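You operate a simulated robot arm through the tools that you are given. There is no shell and no other tool.

Carry out the task below with a simulated two-armed robot. There is one attempt and no reset: what you move stays moved.

## Task
Hold the tall blue bottle on the top of the long table steady with one hand and open the stopper of the tall blue bottle with the other.

It is judged by the outcome, as a careful person would: the job done as asked, and still so three seconds after it is handed in. It fails if anything else is knocked over, pushed out of place, dropped, spilled or broken. Lids that push on must go on centred and level and be pressed home; caps that screw on are set level and turned clockwise until they are tight.

## Robot
Two 6-joint arms with two-finger parallel grippers on one trunk, on a base that moves. Base frame: it is fixed to the floor where the robot stands at the start and does not move with it; the origin is under the middle of the robot, x ahead of it, y to its left, z up. Lengths are in m, angles in rad, forces in N, time in s.
The left shoulder is at the start at [-0.089, 0.177, 0.806], the right one opposite. With the tool pointing down near the work surface each hand reaches from about 0.1 to 0.66 m from the robot's upright axis, wherever it stands, measured 20 degrees to its own side. Places, roughly: stopper of the tall blue bottle [0, 3.5, 1]; tall blue bottle [0, 3.5, 1]. Payload 1.57 kg a hand.
The tool frame of a hand sits at the grasp point between the pads (the TCP): z along the fingers, y along the line on which they close. The tips reach 0.03 m beyond it. The gripper opens to 0.08 m. The fingers are 0.017 m wide and 0.012 m thick; the gripper's body (0.04 by 0.082 m) begins 0.08 m behind the TCP.
Orientation is that of the tool frame in the base frame, as [roll, pitch, yaw] about the fixed x, y, z axes, in that order (R = Rz(yaw) Ry(pitch) Rx(roll)). With the fingers straight down and closing along the base's y, the tool's x points along the base's -x, its y along +y and its z along -z.

## Interface
- The arms move only by the tool jog_arm. It takes "left_plan", "right_plan" or both (then of equal length, played together; a hand with none holds still); each is a list of rows, each a list of 7 numbers: the closure in counts, from 0 (fully open) to 255 (shut), then the shift along the base's x, y, z in units of 30 mm (1.0 is 30 mm), then the turn, a rotation vector about the base's x, y, z in units of 8 degrees (1.0 is 8 degrees). In form: [[claw, dx, dy, dz, rx, ry, rz], ...]. A call has 1 to 20 rows; each row shifts and turns the commanded pose from where the row before left it. A call with a number of a shift or a turn outside -1 to 1 is refused whole. Rows are played at 5 a second. More than 0.05 m and 0.15 rad between two rows, or a gripper value outside its range, and nothing of the call is played. A pose out of reach is approached as far as the arm can. The call stops where the force on the tool passes 40 N (or 10 N more than at its start, if that is more) or the arm is blocked; 0.2 s more then pass. Each finger travels about 0.072 m/s and halts on what it meets, pressing with about 34 N; the grip force reading is that of the motor and also rises with nothing between the fingers. The clock runs only during rows and for 0.2 s after the last one: add rows that do not move to give the fingers time. The reply holds the time, the measured pose of the TCP, the force on the tool along the base axes, the opening and the grip force, in the units named above and with some noise, with the torque about the TCP (base axes, N m) and any sound that the robot's microphone picked up.
- Cameras (640 x 400 px; columns grow to the right, rows downward): "scene" is now at [0.0474, 0.0136, 1.5517]; the picture's right is [0.15, -0.99, 0.00], its down [-0.55, -0.08, -0.83] and it looks along [0.82, 0.12, -0.56] (base axes); focal length 285 px, centre (320, 200). "left" rides on the left gripper at [0.072, 0.007, -0.122] in its tool frame; the picture's right is [-0.09, 1.00, 0.00], its down [-0.84, -0.08, -0.54] and it looks along [-0.54, -0.05, 0.84] (tool axes); focal length 238 px, centre (320, 200). "right" rides on the right gripper at [0.072, -0.007, -0.122] in its tool frame; the picture's right is [0.09, 1.00, 0.00], its down [-0.84, 0.08, -0.54] and it looks along [-0.54, 0.05, 0.84] (tool axes); focal length 238 px, centre (320, 200). There is no depth. A picture from a camera that has moved, and an enlarged one, comes with that camera's place and axes in the base frame and with its lens.
- camera(camera): a new picture of that camera. It takes no simulated time.
- lift_body(by): moves the trunk up (or, below 0, down) by that many m; the arms and the scene camera ride with it, the base frame stays. It gives what a move gives, with no picture.
- base_move(legs): drives the robot by 1 to 6 legs, each [ahead, left, turn to the left] in m, m and rad, along the robot's own axes; the way and the turn of a leg run together, so that a leg with both is an arc; at most 1.5 m and 3.142 rad a leg. The arms and the cameras ride along, it lands a little off, and it stops where it bumps. It gives what a move gives.
- pan_tilt(pan, tilt): turns the head with the scene camera to pan (to the left, within 2.496 rad either way) and tilt (down, from -0.506 to 1.204), counted from straight ahead of the robot (the tilt from the chest, where the trunk bows). It gives what a move gives.
- close_up(camera, box): a new picture of the part [left, top, right, bottom] of that camera's present view, enlarged. It takes no simulated time.
- job_done(): hands the job in; it is judged then, once.

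Places have to be worked out from the pictures, the camera data and where the tool is seen. Open the grippers and draw the arms clear of the work before you hand the job in, unless the task says otherwise.

The tools are called after "Call:" as name(argument=value, ...) on one line, values as JSON. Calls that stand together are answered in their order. jog_arm: Moves the arms, as the interface text tells. Its arguments: {"type":"object","properties":{"left_plan":{"type":"array","items":{"type":"array","items":{"type":"number"}}},"right_plan":{"type":"array","items":{"type":"array","items":{"type":"number"}}}},"required":[]} The other tools are called the same way: lift_body (by) moves the trunk up or down; base_move (legs) drives the base; pan_tilt (pan, tilt) turns the head that bears the scene camera; camera (camera) takes a picture; close_up (camera, box) takes an enlarged picture of a part of a camera's view; job_done () hands the job in.

At the start:

```text
clock: 0.0
left_tool_pos: [0.4262, 0.152, 1.1675]
left_ee_rot: [3.14, 0.001, -3.141]
left_ft_force: [-0.8, -0.6, -0.1]
left_moment: [0.0, 0.02, 0.02]
left_finger_gap: 0.08
left_gripper_force: 0.0
right_tool_pos: [0.3951, -0.1251, 1.2221]
right_ee_rot: [-3.14, 0.0, 3.141]
right_ft_force: [-0.3, -0.7, -0.2]
right_moment: [0.01, 0.01, 0.04]
right_finger_gap: 0.0804
right_gripper_force: 0.1
trunk travel left (down, up): [-0.25, 0.078]
robot x, y, heading: [-0.0034, -0.0007, 0.003]
head pan, tilt (commanded): [0.147, 0.593]
```

scene: 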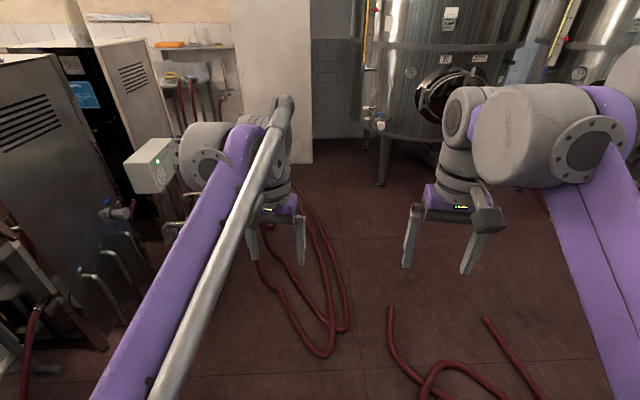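
right: 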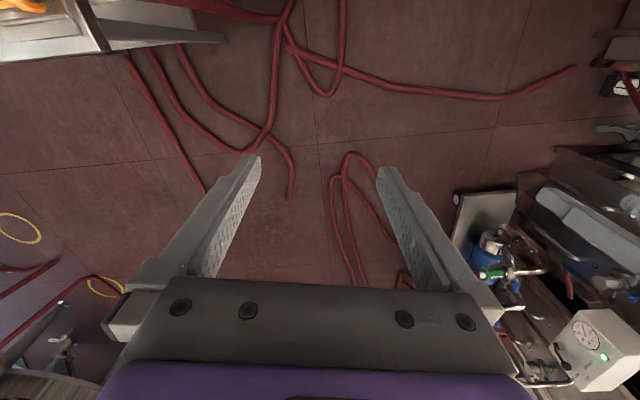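
left: 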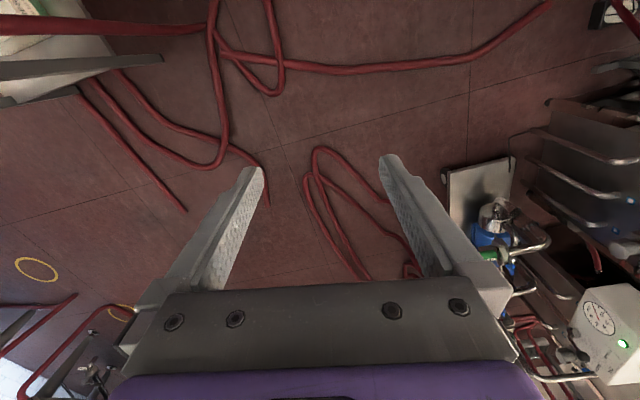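

The bottle is said to be about 3.5 m to my left, so I turn the head left to look for it before moving.

Call:
pan_tilt(pan=1.57, tilt=0.35)

```text
clock: 1.6
left_tool_pos: [0.4255, 0.1512, 1.169]
left_ee_rot: [3.14, 0.001, 3.141]
left_ft_force: [0.9, 0.3, 0.2]
left_moment: [0.02, 0.0, 0.01]
left_finger_gap: 0.08
left_gripper_force: 0.1
right_tool_pos: [0.3937, -0.1245, 1.2227]
right_ee_rot: [-3.141, 0.001, 3.141]
right_ft_force: [0.8, 0.8, -0.8]
right_moment: [-0.01, 0.02, 0.01]
right_finger_gap: 0.08
right_gripper_force: 0.1
trunk travel left (down, up): [-0.25, 0.078]
robot x, y, heading: [0.001, 0.0014, -0.001]
head pan, tilt (commanded): [1.571, 0.351]
```

The head is turned left; I take a picture to see the way and the table.

Call:
camera(camera="scene")

```text
taken
camera scene: at [-0.0401, 0.0937, 1.5739], right [1.0, 0.0, 0.0], down [0.0, -0.34, -0.94], along [0.0, 0.94, -0.34], focal length 285 px, centre (320, 200)
```

scene: 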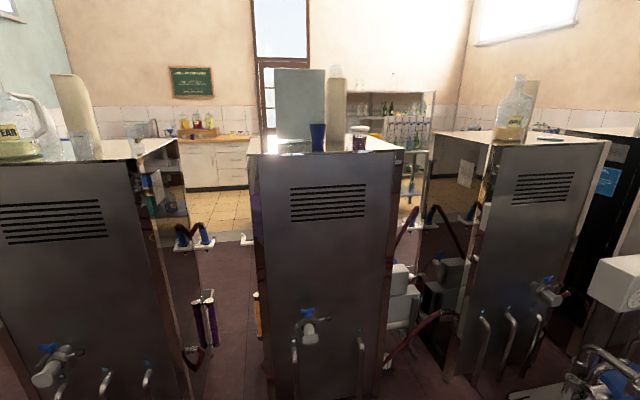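

Tall steel cabinets stand to the left, with glassware behind. I zoom in on the middle to find the tall blue bottle.

Call:
close_up(camera="scene", box=[230, 50, 450, 190])

Call:
close_up(camera="scene", box=[120, 60, 280, 200])

Call:
close_up(camera="scene", box=[400, 60, 640, 200])

```text
2.86 times, centred on (340, 120) of scene
camera zoom: at [-0.0401, 0.0937, 1.5739], right [1.0, 0.0, 0.0], down [0.0, -0.34, -0.94], along [0.0, 0.94, -0.34], focal length 814 px, centre (263, 429)
```

zoom: 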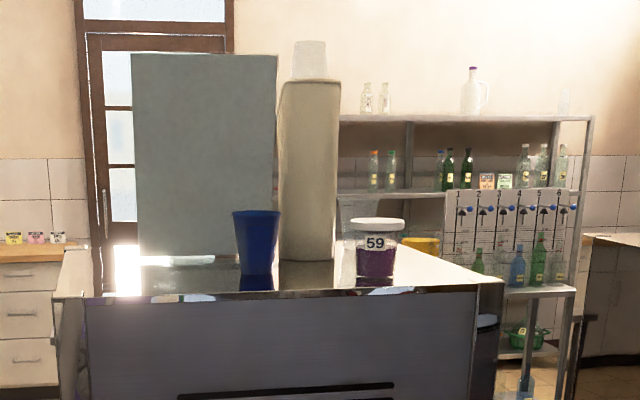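

```text
2.86 times, centred on (200, 130) of scene
camera zoom: at [-0.0401, 0.0937, 1.5739], right [1.0, 0.0, 0.0], down [0.0, -0.34, -0.94], along [0.0, 0.94, -0.34], focal length 814 px, centre (663, 400)
```

zoom: 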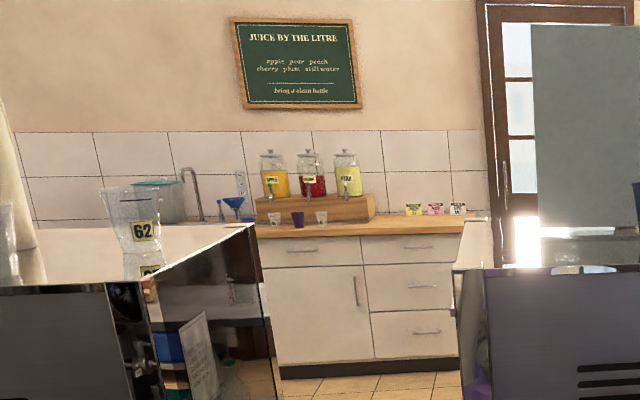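

```text
2.67 times, centred on (520, 130) of scene
camera zoom: at [-0.0401, 0.0937, 1.5739], right [1.0, 0.0, 0.0], down [0.0, -0.34, -0.94], along [0.0, 0.94, -0.34], focal length 760 px, centre (-213, 387)
```

zoom: 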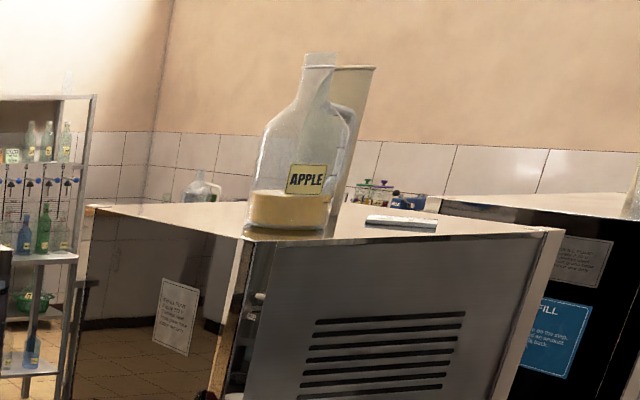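

The middle cabinet hides the spot where the bottle should be. I look around further to find a way past the cabinets, first more to the back left.

Call:
pan_tilt(pan=2.3, tilt=0.5)

Call:
camera(camera="scene")

Call:
pan_tilt(pan=1.57, tilt=0.9)

Call:
camera(camera="scene")

Call:
pan_tilt(pan=0.8, tilt=0.5)

Call:
camera(camera="scene")

Call:
pan_tilt(pan=-0.6, tilt=0.5)

Call:
camera(camera="scene")

Call:
pan_tilt(pan=-1.6, tilt=0.5)

Call:
camera(camera="scene")

Call:
pan_tilt(pan=-2.45, tilt=0.5)

Call:
camera(camera="scene")

```text
clock: 2.6
left_tool_pos: [0.4258, 0.1513, 1.1671]
left_ee_rot: [3.141, 0.002, 3.141]
left_ft_force: [0.1, -1.1, 0.5]
left_moment: [0.01, -0.03, 0.03]
left_finger_gap: 0.0797
left_gripper_force: 0.1
right_tool_pos: [0.3947, -0.1245, 1.2232]
right_ee_rot: [3.14, 0.001, 3.14]
right_ft_force: [0.2, 0.1, -0.4]
right_moment: [-0.02, -0.01, 0.0]
right_finger_gap: 0.0801
right_gripper_force: 0.0
trunk travel left (down, up): [-0.25, 0.078]
robot x, y, heading: [0.0001, 0.0003, -0.001]
head pan, tilt (commanded): [2.3, 0.499]
```

```text
taken
camera scene: at [-0.1008, 0.0685, 1.5602], right [0.75, 0.67, 0.0], down [0.32, -0.36, -0.88], along [-0.58, 0.66, -0.48], focal length 285 px, centre (320, 200)
```

scene: 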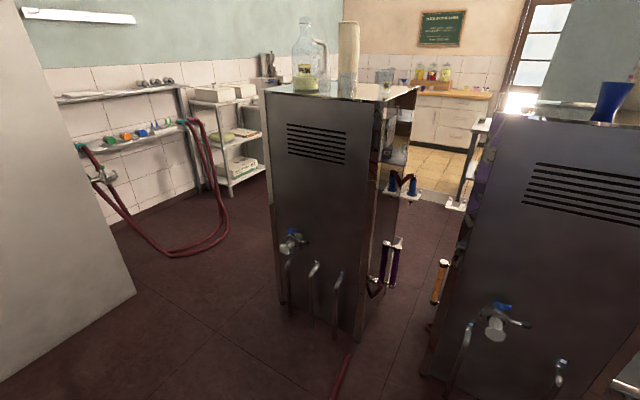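

```text
clock: 3.7
left_tool_pos: [0.4268, 0.1521, 1.168]
left_ee_rot: [3.141, 0.001, 3.141]
left_ft_force: [0.2, -0.7, 0.5]
left_moment: [0.02, -0.04, 0.03]
left_finger_gap: 0.0802
left_gripper_force: 0.0
right_tool_pos: [0.3946, -0.1246, 1.2239]
right_ee_rot: [3.141, 0.001, -3.141]
right_ft_force: [0.1, 0.0, -0.8]
right_moment: [0.02, 0.01, -0.01]
right_finger_gap: 0.0801
right_gripper_force: 0.0
trunk travel left (down, up): [-0.25, 0.078]
robot x, y, heading: [-0.0012, 0.0034, -0.001]
head pan, tilt (commanded): [1.571, 0.901]
```

```text
taken
camera scene: at [-0.0402, 0.0761, 1.5264], right [1.0, 0.0, 0.0], down [0.0, -0.78, -0.62], along [0.0, 0.62, -0.78], focal length 285 px, centre (320, 200)
```

scene: 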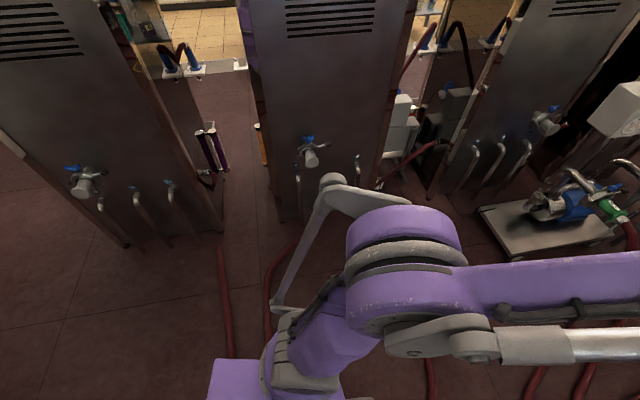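

```text
clock: 4.8
left_tool_pos: [0.4257, 0.1513, 1.1679]
left_ee_rot: [-3.141, -0.001, -3.141]
left_ft_force: [0.2, 0.4, -0.3]
left_moment: [0.01, -0.03, 0.03]
left_finger_gap: 0.0801
left_gripper_force: 0.0
right_tool_pos: [0.3949, -0.1249, 1.2235]
right_ee_rot: [-3.141, 0.001, -3.141]
right_ft_force: [0.7, 0.5, 0.3]
right_moment: [-0.05, 0.0, 0.01]
right_finger_gap: 0.08
right_gripper_force: 0.1
trunk travel left (down, up): [-0.25, 0.078]
robot x, y, heading: [0.0004, -0.0021, -0.002]
head pan, tilt (commanded): [0.799, 0.499]
```

```text
taken
camera scene: at [0.0232, 0.0659, 1.5602], right [0.72, -0.7, 0.0], down [-0.33, -0.34, -0.88], along [0.61, 0.63, -0.48], focal length 285 px, centre (320, 200)
```

scene: 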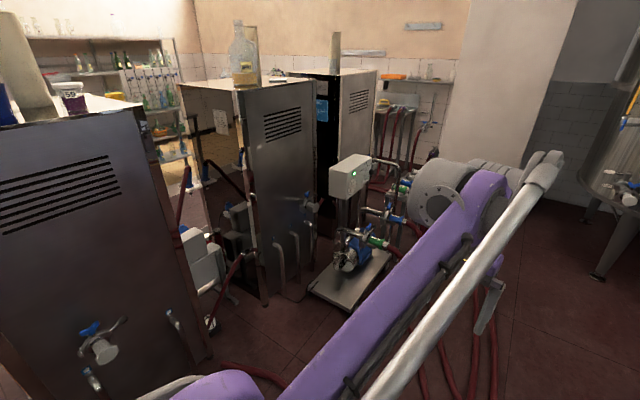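

```text
clock: 6.4
left_tool_pos: [0.4264, 0.1528, 1.1676]
left_ee_rot: [-3.14, 0.001, -3.141]
left_ft_force: [-0.1, -0.3, -0.8]
left_moment: [-0.02, -0.01, -0.04]
left_finger_gap: 0.08
left_gripper_force: 0.0
right_tool_pos: [0.3954, -0.1237, 1.2244]
right_ee_rot: [3.141, 0.0, 3.141]
right_ft_force: [0.6, -0.5, 0.1]
right_moment: [0.0, 0.02, 0.02]
right_finger_gap: 0.0799
right_gripper_force: 0.0
trunk travel left (down, up): [-0.25, 0.078]
robot x, y, heading: [-0.0022, 0.0003, 0.001]
head pan, tilt (commanded): [-0.6, 0.499]
```

```text
taken
camera scene: at [0.0349, -0.0508, 1.5602], right [-0.56, -0.83, 0.0], down [-0.4, 0.27, -0.88], along [0.72, -0.5, -0.48], focal length 285 px, centre (320, 200)
```

scene: 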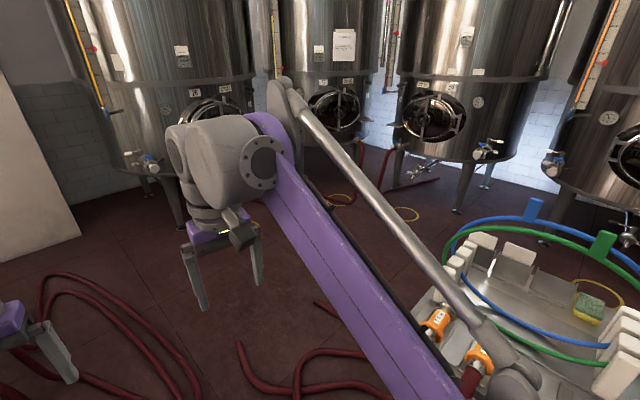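

```text
clock: 7.6
left_tool_pos: [0.4253, 0.1518, 1.1688]
left_ee_rot: [3.141, 0.001, 3.14]
left_ft_force: [-0.6, -0.6, -0.1]
left_moment: [-0.01, 0.0, 0.01]
left_finger_gap: 0.08
left_gripper_force: 0.0
right_tool_pos: [0.3944, -0.1234, 1.2231]
right_ee_rot: [-3.142, 0.0, -3.141]
right_ft_force: [-0.6, 0.4, 0.0]
right_moment: [0.04, -0.01, 0.01]
right_finger_gap: 0.0802
right_gripper_force: 0.0
trunk travel left (down, up): [-0.25, 0.078]
robot x, y, heading: [-0.0003, 0.0044, 0.003]
head pan, tilt (commanded): [-1.6, 0.499]
```

```text
taken
camera scene: at [-0.0428, -0.0903, 1.5602], right [-1.0, 0.03, 0.0], down [0.01, 0.48, -0.88], along [-0.03, -0.88, -0.48], focal length 285 px, centre (320, 200)
```

scene: 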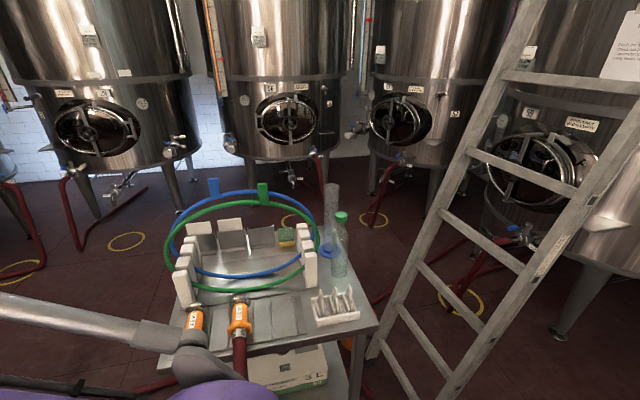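

```text
clock: 8.8
left_tool_pos: [0.4267, 0.1518, 1.1698]
left_ee_rot: [3.141, 0.002, 3.141]
left_ft_force: [-0.4, -0.6, 0.1]
left_moment: [0.0, 0.01, -0.01]
left_finger_gap: 0.0803
left_gripper_force: 0.1
right_tool_pos: [0.3949, -0.1246, 1.2241]
right_ee_rot: [-3.141, 0.002, 3.141]
right_ft_force: [-0.2, -0.6, 0.1]
right_moment: [-0.03, 0.0, 0.02]
right_finger_gap: 0.0802
right_gripper_force: 0.0
trunk travel left (down, up): [-0.25, 0.078]
robot x, y, heading: [0.0004, -0.0011, -0.001]
head pan, tilt (commanded): [-2.45, 0.499]
```

```text
taken
camera scene: at [-0.1102, -0.0574, 1.5602], right [-0.64, 0.77, 0.0], down [0.37, 0.31, -0.88], along [-0.68, -0.56, -0.48], focal length 285 px, centre (320, 200)
```

scene: 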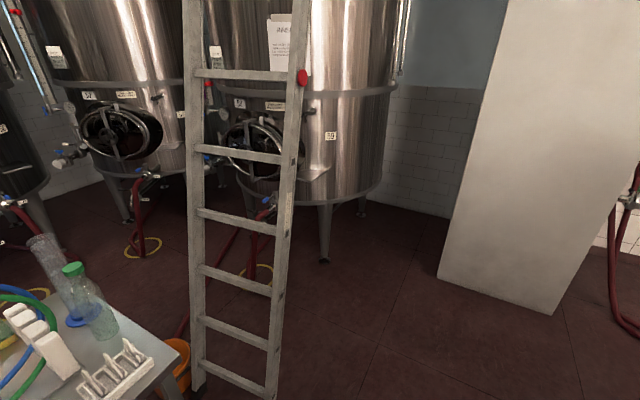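

The cabinets leave only narrow gaps in front. There is a passage about 0.8 m wide at x≈-1.65, between the pillar (x<-2.05) and the left cabinet (x>-1.23). I check my own footprint by looking down before I drive.

Call:
pan_tilt(pan=0.0, tilt=1.2)

Call:
camera(camera="scene")

Call:
pan_tilt(pan=2.4, tilt=1.2)

Call:
camera(camera="scene")

```text
clock: 11.0
left_tool_pos: [0.4266, 0.1514, 1.1684]
left_ee_rot: [3.141, 0.001, 3.141]
left_ft_force: [0.0, 0.5, 0.4]
left_moment: [0.01, 0.01, 0.03]
left_finger_gap: 0.0802
left_gripper_force: 0.0
right_tool_pos: [0.3953, -0.1262, 1.2236]
right_ee_rot: [3.141, -0.001, -3.14]
right_ft_force: [0.9, -1.0, 0.5]
right_moment: [0.0, 0.0, 0.0]
right_finger_gap: 0.0799
right_gripper_force: 0.1
trunk travel left (down, up): [-0.25, 0.078]
robot x, y, heading: [0.0014, 0.003, -0.005]
head pan, tilt (commanded): [0.0, 1.201]
```

```text
taken
camera scene: at [0.0158, 0.0006, 1.5065], right [0.0, -1.0, 0.0], down [-0.93, 0.0, -0.36], along [0.36, 0.0, -0.93], focal length 285 px, centre (320, 200)
```

scene: 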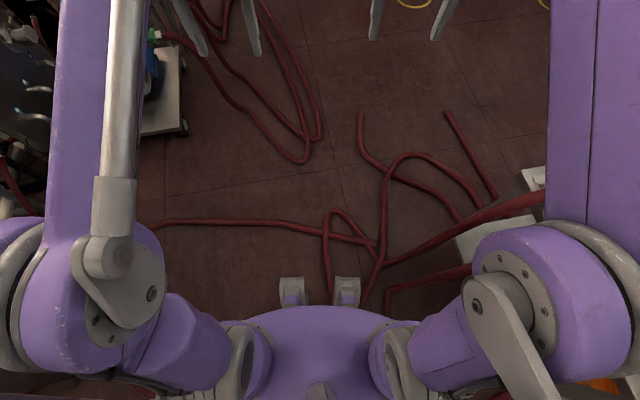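

```text
clock: 13.2
left_tool_pos: [0.4257, 0.1513, 1.1675]
left_ee_rot: [3.14, 0.001, 3.141]
left_ft_force: [0.1, -0.1, 0.0]
left_moment: [-0.04, -0.01, -0.01]
left_finger_gap: 0.0797
left_gripper_force: 0.0
right_tool_pos: [0.3947, -0.1256, 1.2232]
right_ee_rot: [-3.141, -0.001, -3.141]
right_ft_force: [0.6, 0.4, -0.8]
right_moment: [-0.01, -0.01, 0.02]
right_finger_gap: 0.0799
right_gripper_force: 0.1
trunk travel left (down, up): [-0.25, 0.078]
robot x, y, heading: [0.0, 0.0026, 0.002]
head pan, tilt (commanded): [2.4, 1.201]
```

```text
taken
camera scene: at [-0.0814, 0.0384, 1.5065], right [0.68, 0.74, 0.0], down [0.69, -0.63, -0.36], along [-0.27, 0.24, -0.93], focal length 285 px, centre (320, 200)
```

scene: 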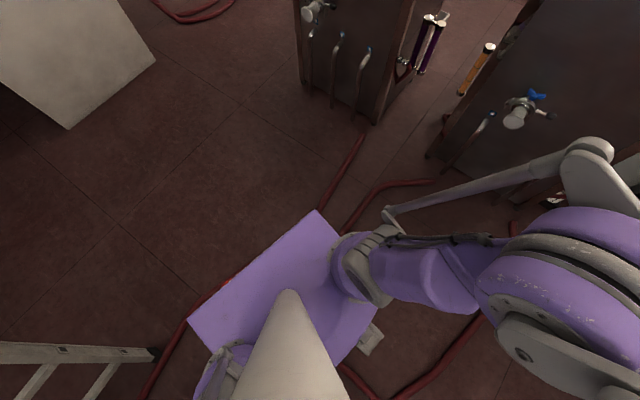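

My arms are compact (elbows high, half width about 0.33 m). I turn to face +y, then strafe toward x≈-1.5 and look again before entering the passage.

Call:
base_move(legs=[[0, 0, 1.571], [0.0, 1.45, 0]])

Call:
pan_tilt(pan=0.0, tilt=0.5)

Call:
camera(camera="scene")

```text
clock: 30.3
left_tool_pos: [-1.6475, 0.4452, 1.1683]
left_ee_rot: [-3.141, 0.001, -1.585]
left_ft_force: [-0.3, -0.3, -0.1]
left_moment: [0.0, -0.02, 0.02]
left_finger_gap: 0.0799
left_gripper_force: 0.1
right_tool_pos: [-1.3711, 0.4118, 1.2244]
right_ee_rot: [-3.141, -0.001, -1.581]
right_ft_force: [0.3, 0.5, -0.1]
right_moment: [0.0, 0.0, -0.03]
right_finger_gap: 0.0802
right_gripper_force: 0.1
trunk travel left (down, up): [-0.25, 0.078]
robot x, y, heading: [-1.4992, 0.0191, 1.559]
head pan, tilt (commanded): [2.4, 1.201]
```

```text
clock: 32.5
left_tool_pos: [-1.6462, 0.4456, 1.1677]
left_ee_rot: [-3.141, 0.002, -1.583]
left_ft_force: [0.3, 0.3, -0.2]
left_moment: [-0.03, -0.03, 0.01]
left_finger_gap: 0.0801
left_gripper_force: 0.0
right_tool_pos: [-1.3697, 0.4107, 1.2239]
right_ee_rot: [3.141, 0.001, -1.582]
right_ft_force: [-0.2, -0.5, -0.3]
right_moment: [0.0, -0.01, 0.02]
right_finger_gap: 0.08
right_gripper_force: 0.1
trunk travel left (down, up): [-0.25, 0.078]
robot x, y, heading: [-1.502, 0.0186, 1.559]
head pan, tilt (commanded): [0.0, 0.499]
```

```text
taken
camera scene: at [-1.4991, 0.0691, 1.5602], right [1.0, -0.01, 0.0], down [-0.01, -0.48, -0.88], along [0.01, 0.88, -0.48], focal length 285 px, centre (320, 200)
```

scene: 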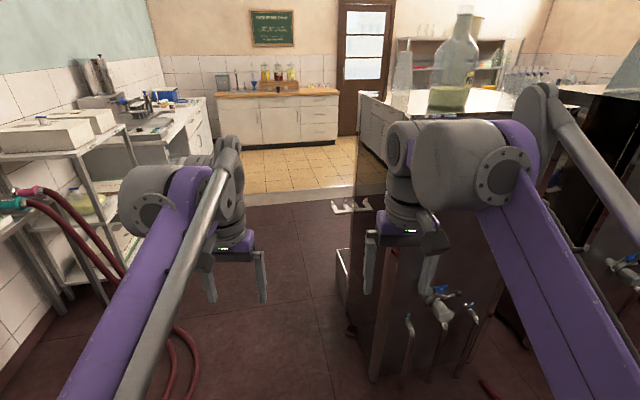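

I see the passage to a tiled area behind. I zoom in on the cabinet's left side, where something seems to stick out, and on the area beyond.

Call:
close_up(camera="scene", box=[240, 170, 440, 320])

Call:
close_up(camera="scene", box=[320, 10, 560, 180])

```text
2.67 times, centred on (340, 245) of scene
camera zoom: at [-1.4991, 0.0691, 1.5602], right [1.0, -0.01, 0.0], down [-0.01, -0.48, -0.88], along [0.01, 0.88, -0.48], focal length 760 px, centre (267, 80)
```

zoom: 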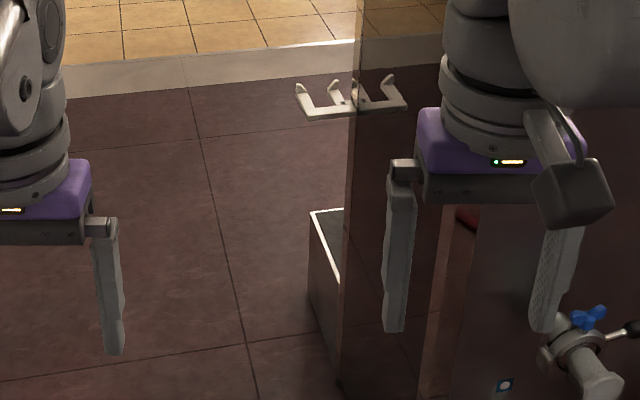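

```text
2.35 times, centred on (440, 95) of scene
camera zoom: at [-1.4991, 0.0691, 1.5602], right [1.0, -0.01, 0.0], down [-0.01, -0.48, -0.88], along [0.01, 0.88, -0.48], focal length 671 px, centre (38, 447)
```

zoom: 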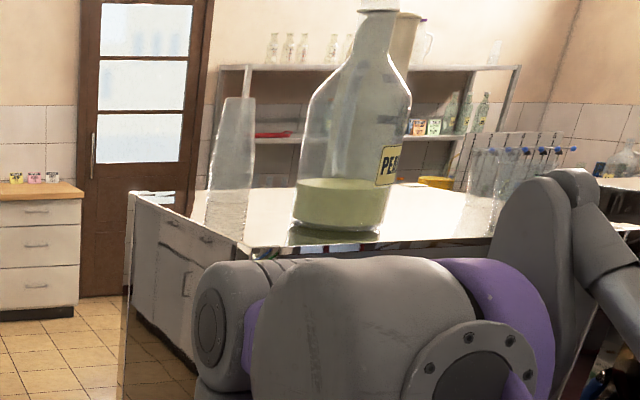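

The passage is clear along x≈-1.8 once I am past the pillar. I drive ahead a bit, shift left around the cabinet corner, and go on to y≈1.9.

Call:
base_move(legs=[[0.6, 0.1, 0.012], [0.4, 0.2, 0], [0.9, 0, 0]])

Call:
pan_tilt(pan=-0.7, tilt=0.4)

Call:
camera(camera="scene")

```text
clock: 42.6
left_tool_pos: [-1.9488, 2.3483, 1.1683]
left_ee_rot: [-3.142, 0.002, -1.578]
left_ft_force: [-0.9, 0.4, -1.3]
left_moment: [-0.02, -0.01, -0.06]
left_finger_gap: 0.0799
left_gripper_force: 0.0
right_tool_pos: [-1.6734, 2.3149, 1.2242]
right_ee_rot: [3.141, 0.0, -1.577]
right_ft_force: [-1.0, 0.5, 0.9]
right_moment: [-0.01, 0.0, 0.0]
right_finger_gap: 0.08
right_gripper_force: 0.1
trunk travel left (down, up): [-0.25, 0.078]
robot x, y, heading: [-1.7992, 1.9225, 1.563]
head pan, tilt (commanded): [0.0, 0.499]
```

```text
clock: 43.7
left_tool_pos: [-1.9477, 2.3478, 1.1672]
left_ee_rot: [3.14, 0.002, -1.578]
left_ft_force: [-0.3, 0.3, -0.3]
left_moment: [0.02, -0.02, -0.01]
left_finger_gap: 0.0799
left_gripper_force: 0.0
right_tool_pos: [-1.6722, 2.3144, 1.2238]
right_ee_rot: [-3.14, 0.0, -1.578]
right_ft_force: [-0.7, 0.3, 0.1]
right_moment: [0.0, -0.02, 0.01]
right_finger_gap: 0.0801
right_gripper_force: 0.0
trunk travel left (down, up): [-0.25, 0.078]
robot x, y, heading: [-1.7948, 1.9219, 1.56]
head pan, tilt (commanded): [-0.7, 0.4]
```

```text
taken
camera scene: at [-1.7392, 1.9523, 1.5693], right [0.76, -0.65, 0.0], down [-0.25, -0.3, -0.92], along [0.6, 0.7, -0.39], focal length 285 px, centre (320, 200)
```

scene: 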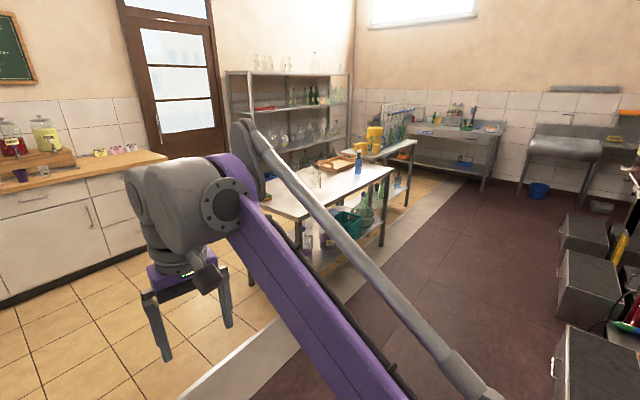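

The long table is now visible, with a blue bottle standing near its front edge. I zoom in on it.

Call:
close_up(camera="scene", box=[260, 110, 430, 270])

Call:
close_up(camera="scene", box=[320, 140, 400, 190])

```text
2.50 times, centred on (345, 190) of scene
camera zoom: at [-1.7392, 1.9523, 1.5693], right [0.76, -0.65, 0.0], down [-0.25, -0.3, -0.92], along [0.6, 0.7, -0.39], focal length 712 px, centre (258, 225)
```

zoom: 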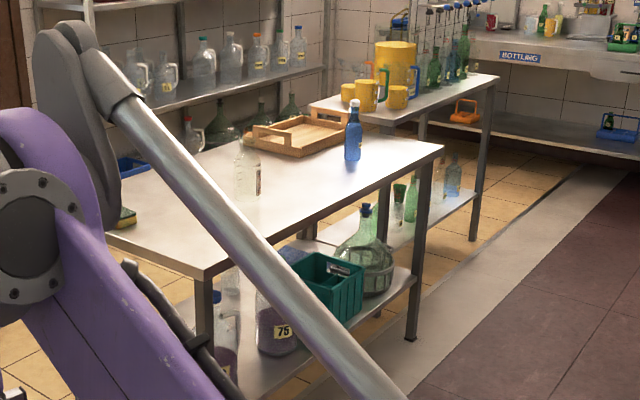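

```text
8.00 times, centred on (360, 165) of scene
camera zoom: at [-1.7392, 1.9523, 1.5693], right [0.76, -0.65, 0.0], down [-0.25, -0.3, -0.92], along [0.6, 0.7, -0.39], focal length 2280 px, centre (0, 480)
```

zoom: 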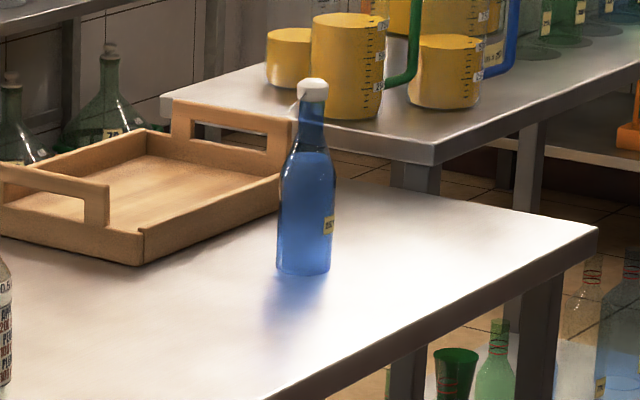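

The tall blue bottle with a white stopper stands at about [0.04, 3.5], about 0.22 m tall on a table about 0.82 m high. Before strafing along the corridor I look along it.

Call:
pan_tilt(pan=-1.4, tilt=0.5)

Call:
camera(camera="scene")

```text
clock: 44.8
left_tool_pos: [-1.9483, 2.3492, 1.1672]
left_ee_rot: [-3.141, 0.002, -1.578]
left_ft_force: [0.3, 0.1, 0.7]
left_moment: [0.01, 0.02, 0.01]
left_finger_gap: 0.0799
left_gripper_force: 0.0
right_tool_pos: [-1.6723, 2.3163, 1.224]
right_ee_rot: [-3.14, 0.002, -1.579]
right_ft_force: [-1.0, -0.2, 0.4]
right_moment: [0.01, 0.0, -0.01]
right_finger_gap: 0.0801
right_gripper_force: 0.0
trunk travel left (down, up): [-0.25, 0.078]
robot x, y, heading: [-1.798, 1.9225, 1.56]
head pan, tilt (commanded): [-1.4, 0.499]
```

```text
taken
camera scene: at [-1.7096, 1.8967, 1.5602], right [0.16, -0.99, 0.0], down [-0.47, -0.08, -0.88], along [0.87, 0.14, -0.48], focal length 285 px, centre (320, 200)
```

scene: 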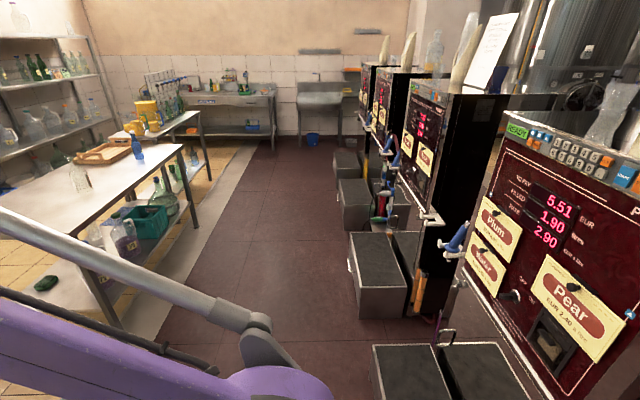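

The corridor between the trays (y≈1.95) and the table is free. I drive ahead to y≈2.5 and strafe right until the bottle is straight ahead.

Call:
base_move(legs=[[0.56, 0, 0.01], [0, -1.3, 0], [0, -0.52, 0]])

Call:
pan_tilt(pan=0.0, tilt=0.6)

Call:
camera(camera="scene")

```text
clock: 63.7
left_tool_pos: [-0.1549, 2.9274, 1.1675]
left_ee_rot: [-3.14, 0.001, -1.549]
left_ft_force: [0.1, -0.1, 0.1]
left_moment: [-0.01, 0.03, 0.01]
left_finger_gap: 0.0799
left_gripper_force: 0.0
right_tool_pos: [0.1234, 2.9023, 1.2245]
right_ee_rot: [-3.14, 0.001, -1.548]
right_ft_force: [0.5, 0.3, -0.3]
right_moment: [0.0, 0.0, 0.0]
right_finger_gap: 0.08
right_gripper_force: 0.1
trunk travel left (down, up): [-0.25, 0.078]
robot x, y, heading: [0.0047, 2.5, 1.596]
head pan, tilt (commanded): [-1.4, 0.499]
```

```text
clock: 65.2
left_tool_pos: [-0.1531, 2.9269, 1.1676]
left_ee_rot: [3.141, 0.003, -1.547]
left_ft_force: [0.8, 0.5, 1.0]
left_moment: [-0.05, 0.01, -0.05]
left_finger_gap: 0.0798
left_gripper_force: 0.1
right_tool_pos: [0.1229, 2.9022, 1.2238]
right_ee_rot: [3.141, 0.001, -1.547]
right_ft_force: [0.3, 0.1, 0.5]
right_moment: [0.0, -0.01, 0.02]
right_finger_gap: 0.0801
right_gripper_force: 0.0
trunk travel left (down, up): [-0.25, 0.078]
robot x, y, heading: [0.0097, 2.5062, 1.595]
head pan, tilt (commanded): [0.0, 0.6]
```

```text
taken
camera scene: at [0.0066, 2.553, 1.5511], right [1.0, 0.02, 0.0], down [0.01, -0.56, -0.83], along [-0.02, 0.82, -0.56], focal length 285 px, centre (320, 200)
```

scene: 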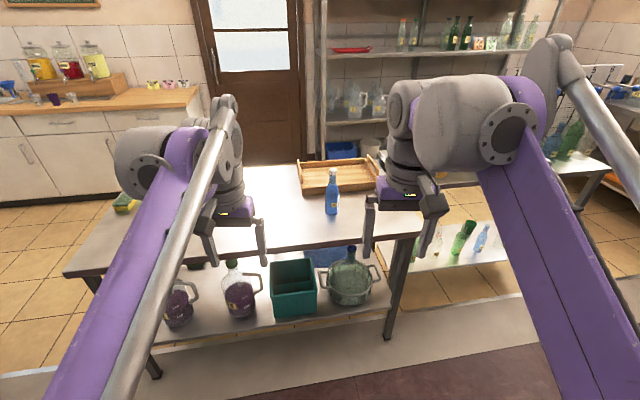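

Call:
close_up(camera="scene", box=[292, 150, 372, 230])

Call:
close_up(camera="scene", box=[60, 140, 440, 380])

```text
5.00 times, centred on (332, 190) of scene
camera zoom: at [0.0066, 2.553, 1.5511], right [1.0, 0.02, 0.0], down [0.01, -0.56, -0.83], along [-0.02, 0.82, -0.56], focal length 1425 px, centre (260, 250)
```

zoom: 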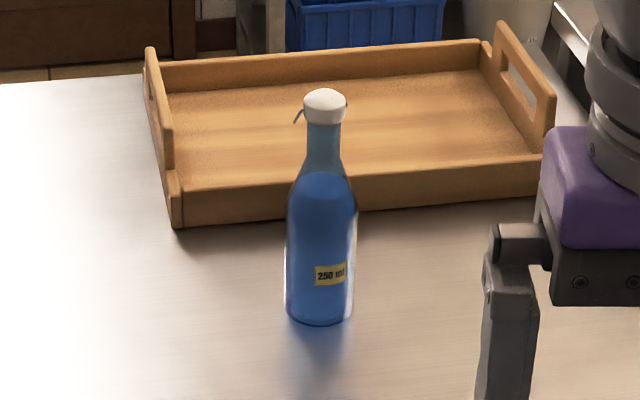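

```text
1.67 times, centred on (250, 260) of scene
camera zoom: at [0.0066, 2.553, 1.5511], right [1.0, 0.02, 0.0], down [0.01, -0.56, -0.83], along [-0.02, 0.82, -0.56], focal length 475 px, centre (437, 100)
```

zoom: 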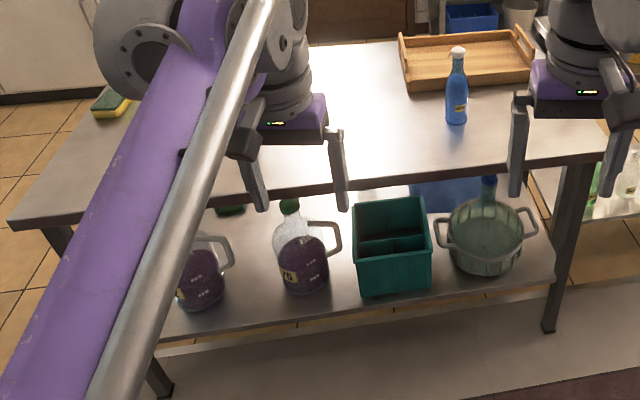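

The bottle stands at about [0.034, 3.522], its base at z≈0.824 and stopper top at z≈1.038. A wooden tray sits close behind it, and the table's near edge is turned about 11° to me. I turn square to the table and drive up until the bottle is about 0.5 m ahead.

Call:
base_move(legs=[[0, 0, 0.165], [0.15, -0.21, 0], [0.33, 0, 0]])

Call:
pan_tilt(pan=0.0, tilt=0.8)

Call:
camera(camera="scene")

Call:
camera(camera="right")

Call:
camera(camera="left")

```text
clock: 70.1
left_tool_pos: [-0.1028, 3.4018, 1.1673]
left_ee_rot: [-3.141, 0.003, -1.384]
left_ft_force: [-0.3, -0.6, 0.4]
left_moment: [-0.03, -0.02, 0.0]
left_finger_gap: 0.0799
left_gripper_force: 0.0
right_tool_pos: [0.1756, 3.4207, 1.2233]
right_ee_rot: [-3.141, 0.0, -1.384]
right_ft_force: [1.0, 0.1, 0.8]
right_moment: [-0.03, -0.02, 0.02]
right_finger_gap: 0.0802
right_gripper_force: 0.1
trunk travel left (down, up): [-0.25, 0.078]
robot x, y, heading: [0.1275, 3.0077, 1.759]
head pan, tilt (commanded): [0.0, 0.6]
```

```text
clock: 70.9
left_tool_pos: [-0.1022, 3.3997, 1.1678]
left_ee_rot: [3.141, 0.002, -1.385]
left_ft_force: [0.5, 0.2, 0.0]
left_moment: [0.03, 0.01, -0.01]
left_finger_gap: 0.0799
left_gripper_force: 0.2
right_tool_pos: [0.1755, 3.4204, 1.2238]
right_ee_rot: [3.142, 0.0, -1.384]
right_ft_force: [-0.1, 0.3, 0.3]
right_moment: [0.0, 0.02, 0.03]
right_finger_gap: 0.0799
right_gripper_force: 0.0
trunk travel left (down, up): [-0.25, 0.078]
robot x, y, heading: [0.1268, 3.0092, 1.757]
head pan, tilt (commanded): [0.0, 0.799]
```

```text
taken
camera scene: at [0.1185, 3.0501, 1.5343], right [0.98, 0.19, 0.0], down [0.13, -0.7, -0.7], along [-0.13, 0.69, -0.72], focal length 285 px, centre (320, 200)
```

scene: 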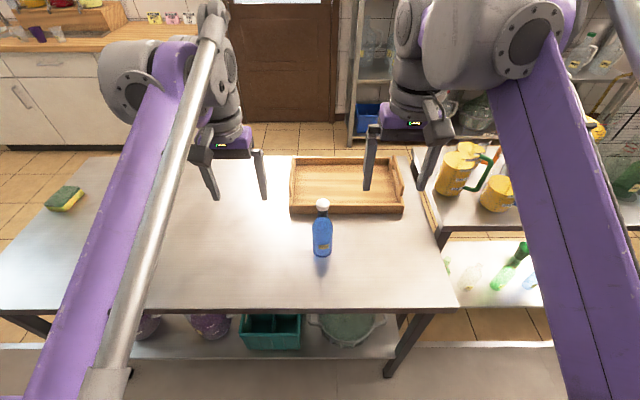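

```text
taken
camera right: at [0.1956, 3.3509, 1.3456], right [-0.96, -0.28, 0.0], down [-0.23, 0.81, 0.54], along [-0.15, 0.52, -0.84], focal length 238 px, centre (320, 200)
```

right: 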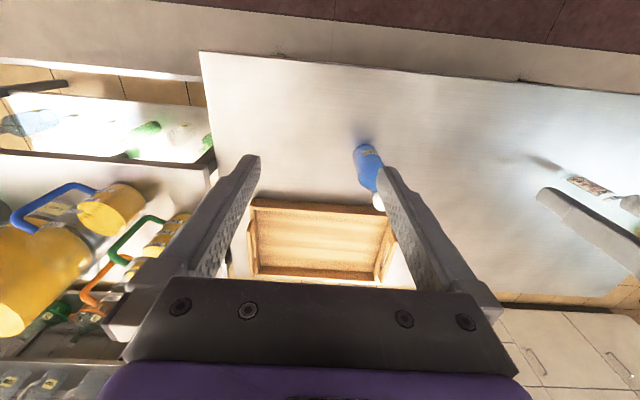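

```text
taken
camera left: at [-0.0953, 3.3295, 1.2897], right [-1.0, -0.09, 0.0], down [-0.08, 0.84, 0.54], along [-0.05, 0.54, -0.84], focal length 238 px, centre (320, 200)
```

left: 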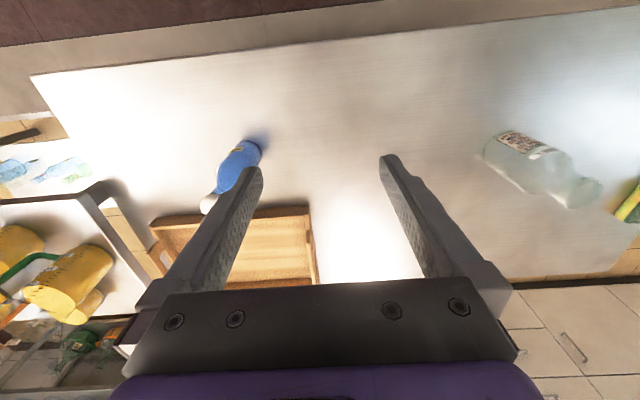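

Now the bottle is close; I enlarge it to see how the stopper is made.

Call:
close_up(camera="scene", box=[297, 190, 347, 265])

Call:
close_up(camera="scene", box=[307, 192, 337, 215])

Call:
close_up(camera="left", box=[190, 130, 280, 220])

Call:
close_up(camera="right", box=[340, 140, 400, 220])

```text
5.33 times, centred on (322, 228) of scene
camera zoom: at [0.1185, 3.0501, 1.5343], right [0.98, 0.19, 0.0], down [0.13, -0.7, -0.7], along [-0.13, 0.69, -0.72], focal length 1520 px, centre (309, 53)
```

zoom: 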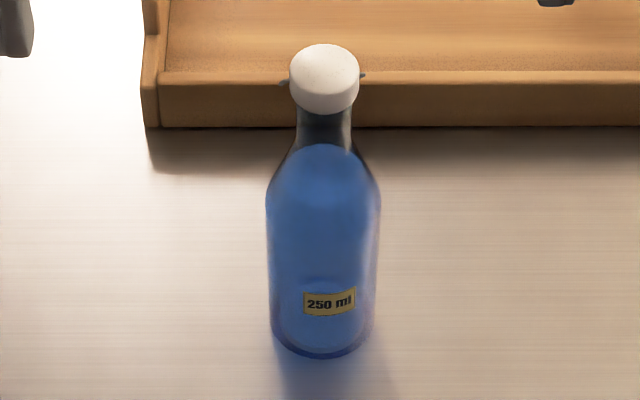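

```text
16.00 times, centred on (322, 204) of scene
camera zoom: at [0.1185, 3.0501, 1.5343], right [0.98, 0.19, 0.0], down [0.13, -0.7, -0.7], along [-0.13, 0.69, -0.72], focal length 4560 px, centre (288, 144)
```

zoom: 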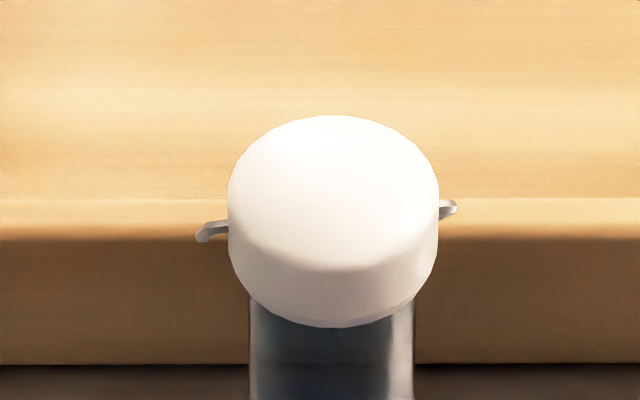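

```text
4.44 times, centred on (235, 175) of left
camera zoom: at [-0.0953, 3.3295, 1.2897], right [-1.0, -0.09, 0.0], down [-0.08, 0.84, 0.54], along [-0.05, 0.54, -0.84], focal length 1059 px, centre (698, 311)
```

zoom: 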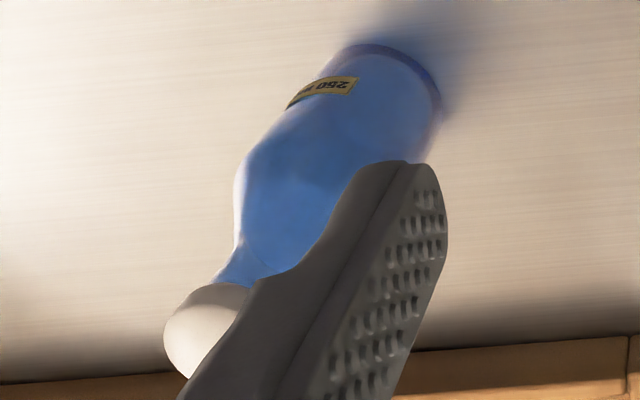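

```text
5.00 times, centred on (370, 180) of right
camera zoom: at [0.1956, 3.3509, 1.3456], right [-0.96, -0.28, 0.0], down [-0.23, 0.81, 0.54], along [-0.15, 0.52, -0.84], focal length 1192 px, centre (70, 300)
```

zoom: 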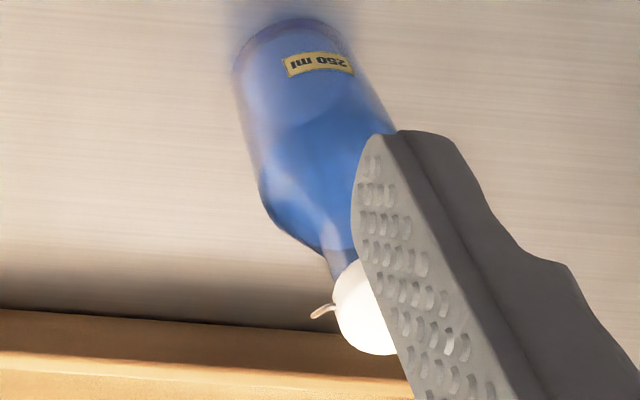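

The white cap has thin wire ends on both sides, so it may be a swing-top. I bring the right hand to the right rear of the bottle, turning its camera to look back at the cap from that side.

Call:
jog_arm(right_plan=[[0, 0.25, 0.55, 0, 0, 0, 1], [0, 0.25, 0.55, 0, 0, 0, 1], [0, 0.25, 0.55, 0, 0, 0, 1], [0, 0.25, 0.55, 0, 0, 0, 1], [0, 0.25, 0.55, 0, 0, 0, 1], [0, 0.25, 0.55, 0, 0, 0, 1], [0, 0.25, 0.55, 0, 0, 0, 1], [0, 0.25, 0.55, 0, 0, 0, 1], [0, 0.25, 0.55, 0, 0, 0, 1], [0, 0.25, 0.55, 0, 0, 0, 1]])

Call:
camera(camera="right")

```text
clock: 73.1
left_tool_pos: [-0.1019, 3.4022, 1.1677]
left_ee_rot: [3.14, 0.001, -1.384]
left_ft_force: [0.1, 0.2, -0.3]
left_moment: [-0.01, 0.02, -0.02]
left_finger_gap: 0.0799
left_gripper_force: 0.1
right_tool_pos: [0.2578, 3.553, 1.1872]
right_ee_rot: [-3.14, 0.001, 0.014]
right_ft_force: [0.1, 0.3, 0.5]
right_moment: [0.0, 0.05, 0.0]
right_finger_gap: 0.0798
right_gripper_force: 0.1
right hand out of reach, approached as far as the arm can: row 6, 7, 8, 9, 10
trunk travel left (down, up): [-0.25, 0.078]
robot x, y, heading: [0.1256, 3.0095, 1.758]
head pan, tilt (commanded): [0.0, 0.799]
```

```text
taken
camera right: at [0.3302, 3.5604, 1.3085], right [0.11, -0.99, 0.0], down [-0.84, -0.09, 0.54], along [-0.54, -0.06, -0.84], focal length 238 px, centre (320, 200)
```

right: 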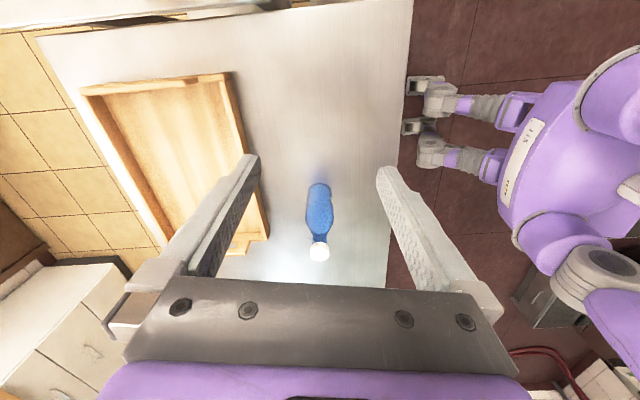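

The bottle is now seen from the right side. I enlarge it.

Call:
close_up(camera="right", box=[290, 170, 350, 270])

Call:
close_up(camera="right", box=[300, 230, 340, 265])

```text
4.00 times, centred on (320, 220) of right
camera zoom: at [0.3302, 3.5604, 1.3085], right [0.11, -0.99, 0.0], down [-0.84, -0.09, 0.54], along [-0.54, -0.06, -0.84], focal length 953 px, centre (320, 120)
```

zoom: 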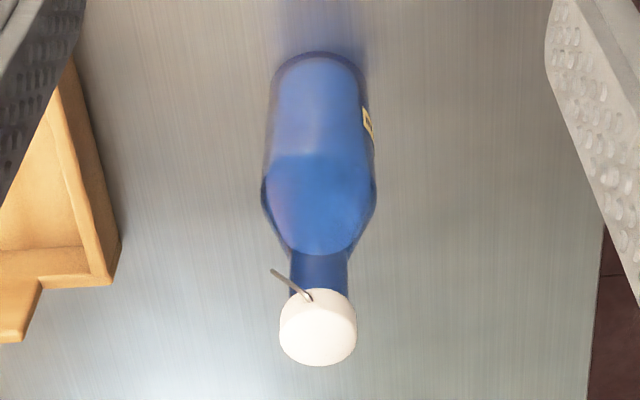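

```text
11.43 times, centred on (320, 248) of right
camera zoom: at [0.3302, 3.5604, 1.3085], right [0.11, -0.99, 0.0], down [-0.84, -0.09, 0.54], along [-0.54, -0.06, -0.84], focal length 2724 px, centre (320, -343)
```

zoom: 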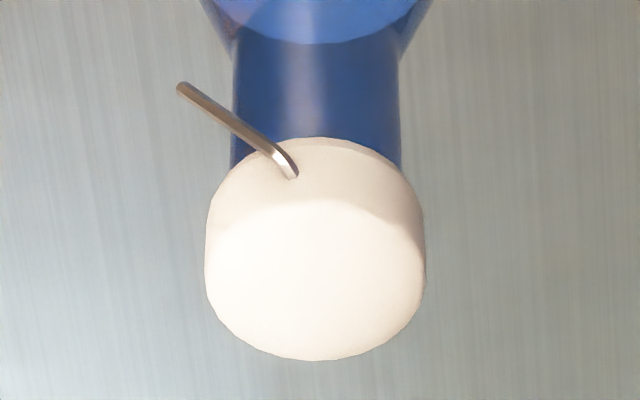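

The wires run from the cap's sides about 2 cm back (+y) and down, towards the back of the neck, which suggests a cap hinged at the back. I lower and tilt the right hand to look at it almost level from the right side.

Call:
jog_arm(right_plan=[[0, -0.5, -0.3, -0.7, 0, 0.9, 0], [0, -0.5, -0.3, -0.7, 0, 0.9, 0], [0, -0.5, -0.3, -0.7, 0, 0.9, 0], [0, -0.5, -0.3, -0.7, 0, 0.9, 0], [0, -0.5, -0.3, -0.7, 0, 0.9, 0], [0, -0.5, -0.3, -0.7, 0, 0.9, 0]])

Call:
camera(camera="right")

Call:
camera(camera="scene")

```text
clock: 74.5
left_tool_pos: [-0.1025, 3.4015, 1.1679]
left_ee_rot: [-3.141, 0.001, -1.384]
left_ft_force: [0.9, -0.5, -1.2]
left_moment: [0.01, 0.01, -0.06]
left_finger_gap: 0.08
left_gripper_force: 0.1
right_tool_pos: [0.1635, 3.4995, 1.0612]
right_ee_rot: [-3.127, 0.758, 0.017]
right_ft_force: [0.0, 0.3, 0.4]
right_moment: [0.0, 0.04, -0.02]
right_finger_gap: 0.0802
right_gripper_force: 0.2
trunk travel left (down, up): [-0.25, 0.078]
robot x, y, heading: [0.1213, 3.0111, 1.762]
head pan, tilt (commanded): [0.0, 0.799]
```

```text
taken
camera right: at [0.2997, 3.5078, 1.0998], right [0.08, -0.99, -0.07], down [-0.24, -0.09, 0.97], along [-0.97, -0.06, -0.24], focal length 238 px, centre (320, 200)
```

right: 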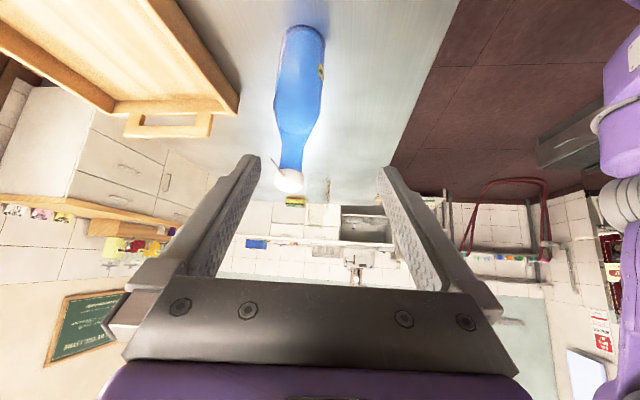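

```text
taken
camera scene: at [0.1187, 3.0501, 1.5343], right [0.98, 0.19, 0.0], down [0.13, -0.7, -0.7], along [-0.13, 0.69, -0.72], focal length 285 px, centre (320, 200)
```

scene: 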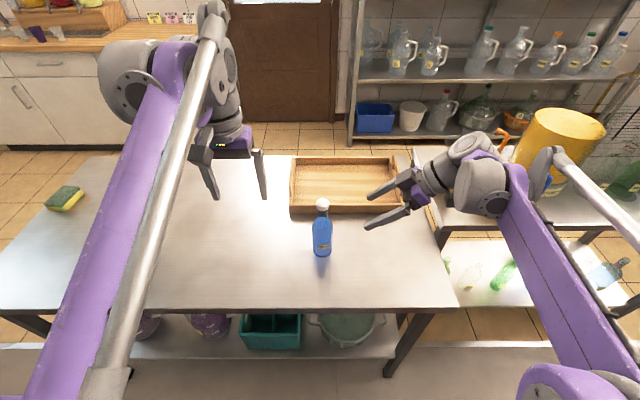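

The side view is good. I enlarge the cap and neck.

Call:
close_up(camera="right", box=[260, 130, 330, 205])

Call:
close_up(camera="right", box=[265, 150, 315, 200])

```text
5.33 times, centred on (295, 168) of right
camera zoom: at [0.2997, 3.5078, 1.0998], right [0.08, -0.99, -0.07], down [-0.24, -0.09, 0.97], along [-0.97, -0.06, -0.24], focal length 1271 px, centre (453, 373)
```

zoom: 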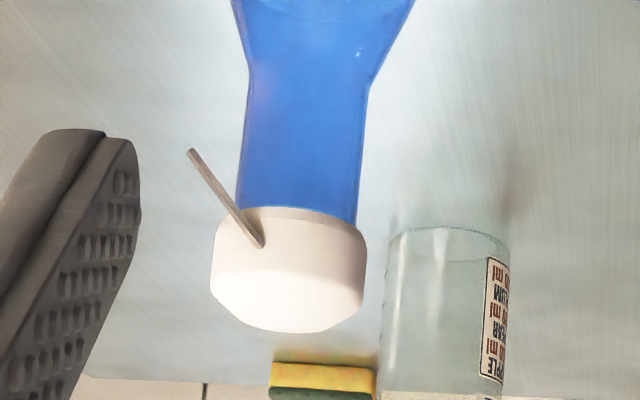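

```text
8.00 times, centred on (290, 175) of right
camera zoom: at [0.2997, 3.5078, 1.0998], right [0.08, -0.99, -0.07], down [-0.24, -0.09, 0.97], along [-0.97, -0.06, -0.24], focal length 1907 px, centre (560, 400)
```

zoom: 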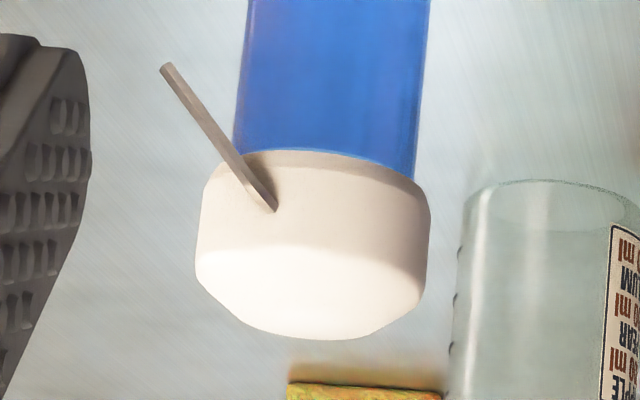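

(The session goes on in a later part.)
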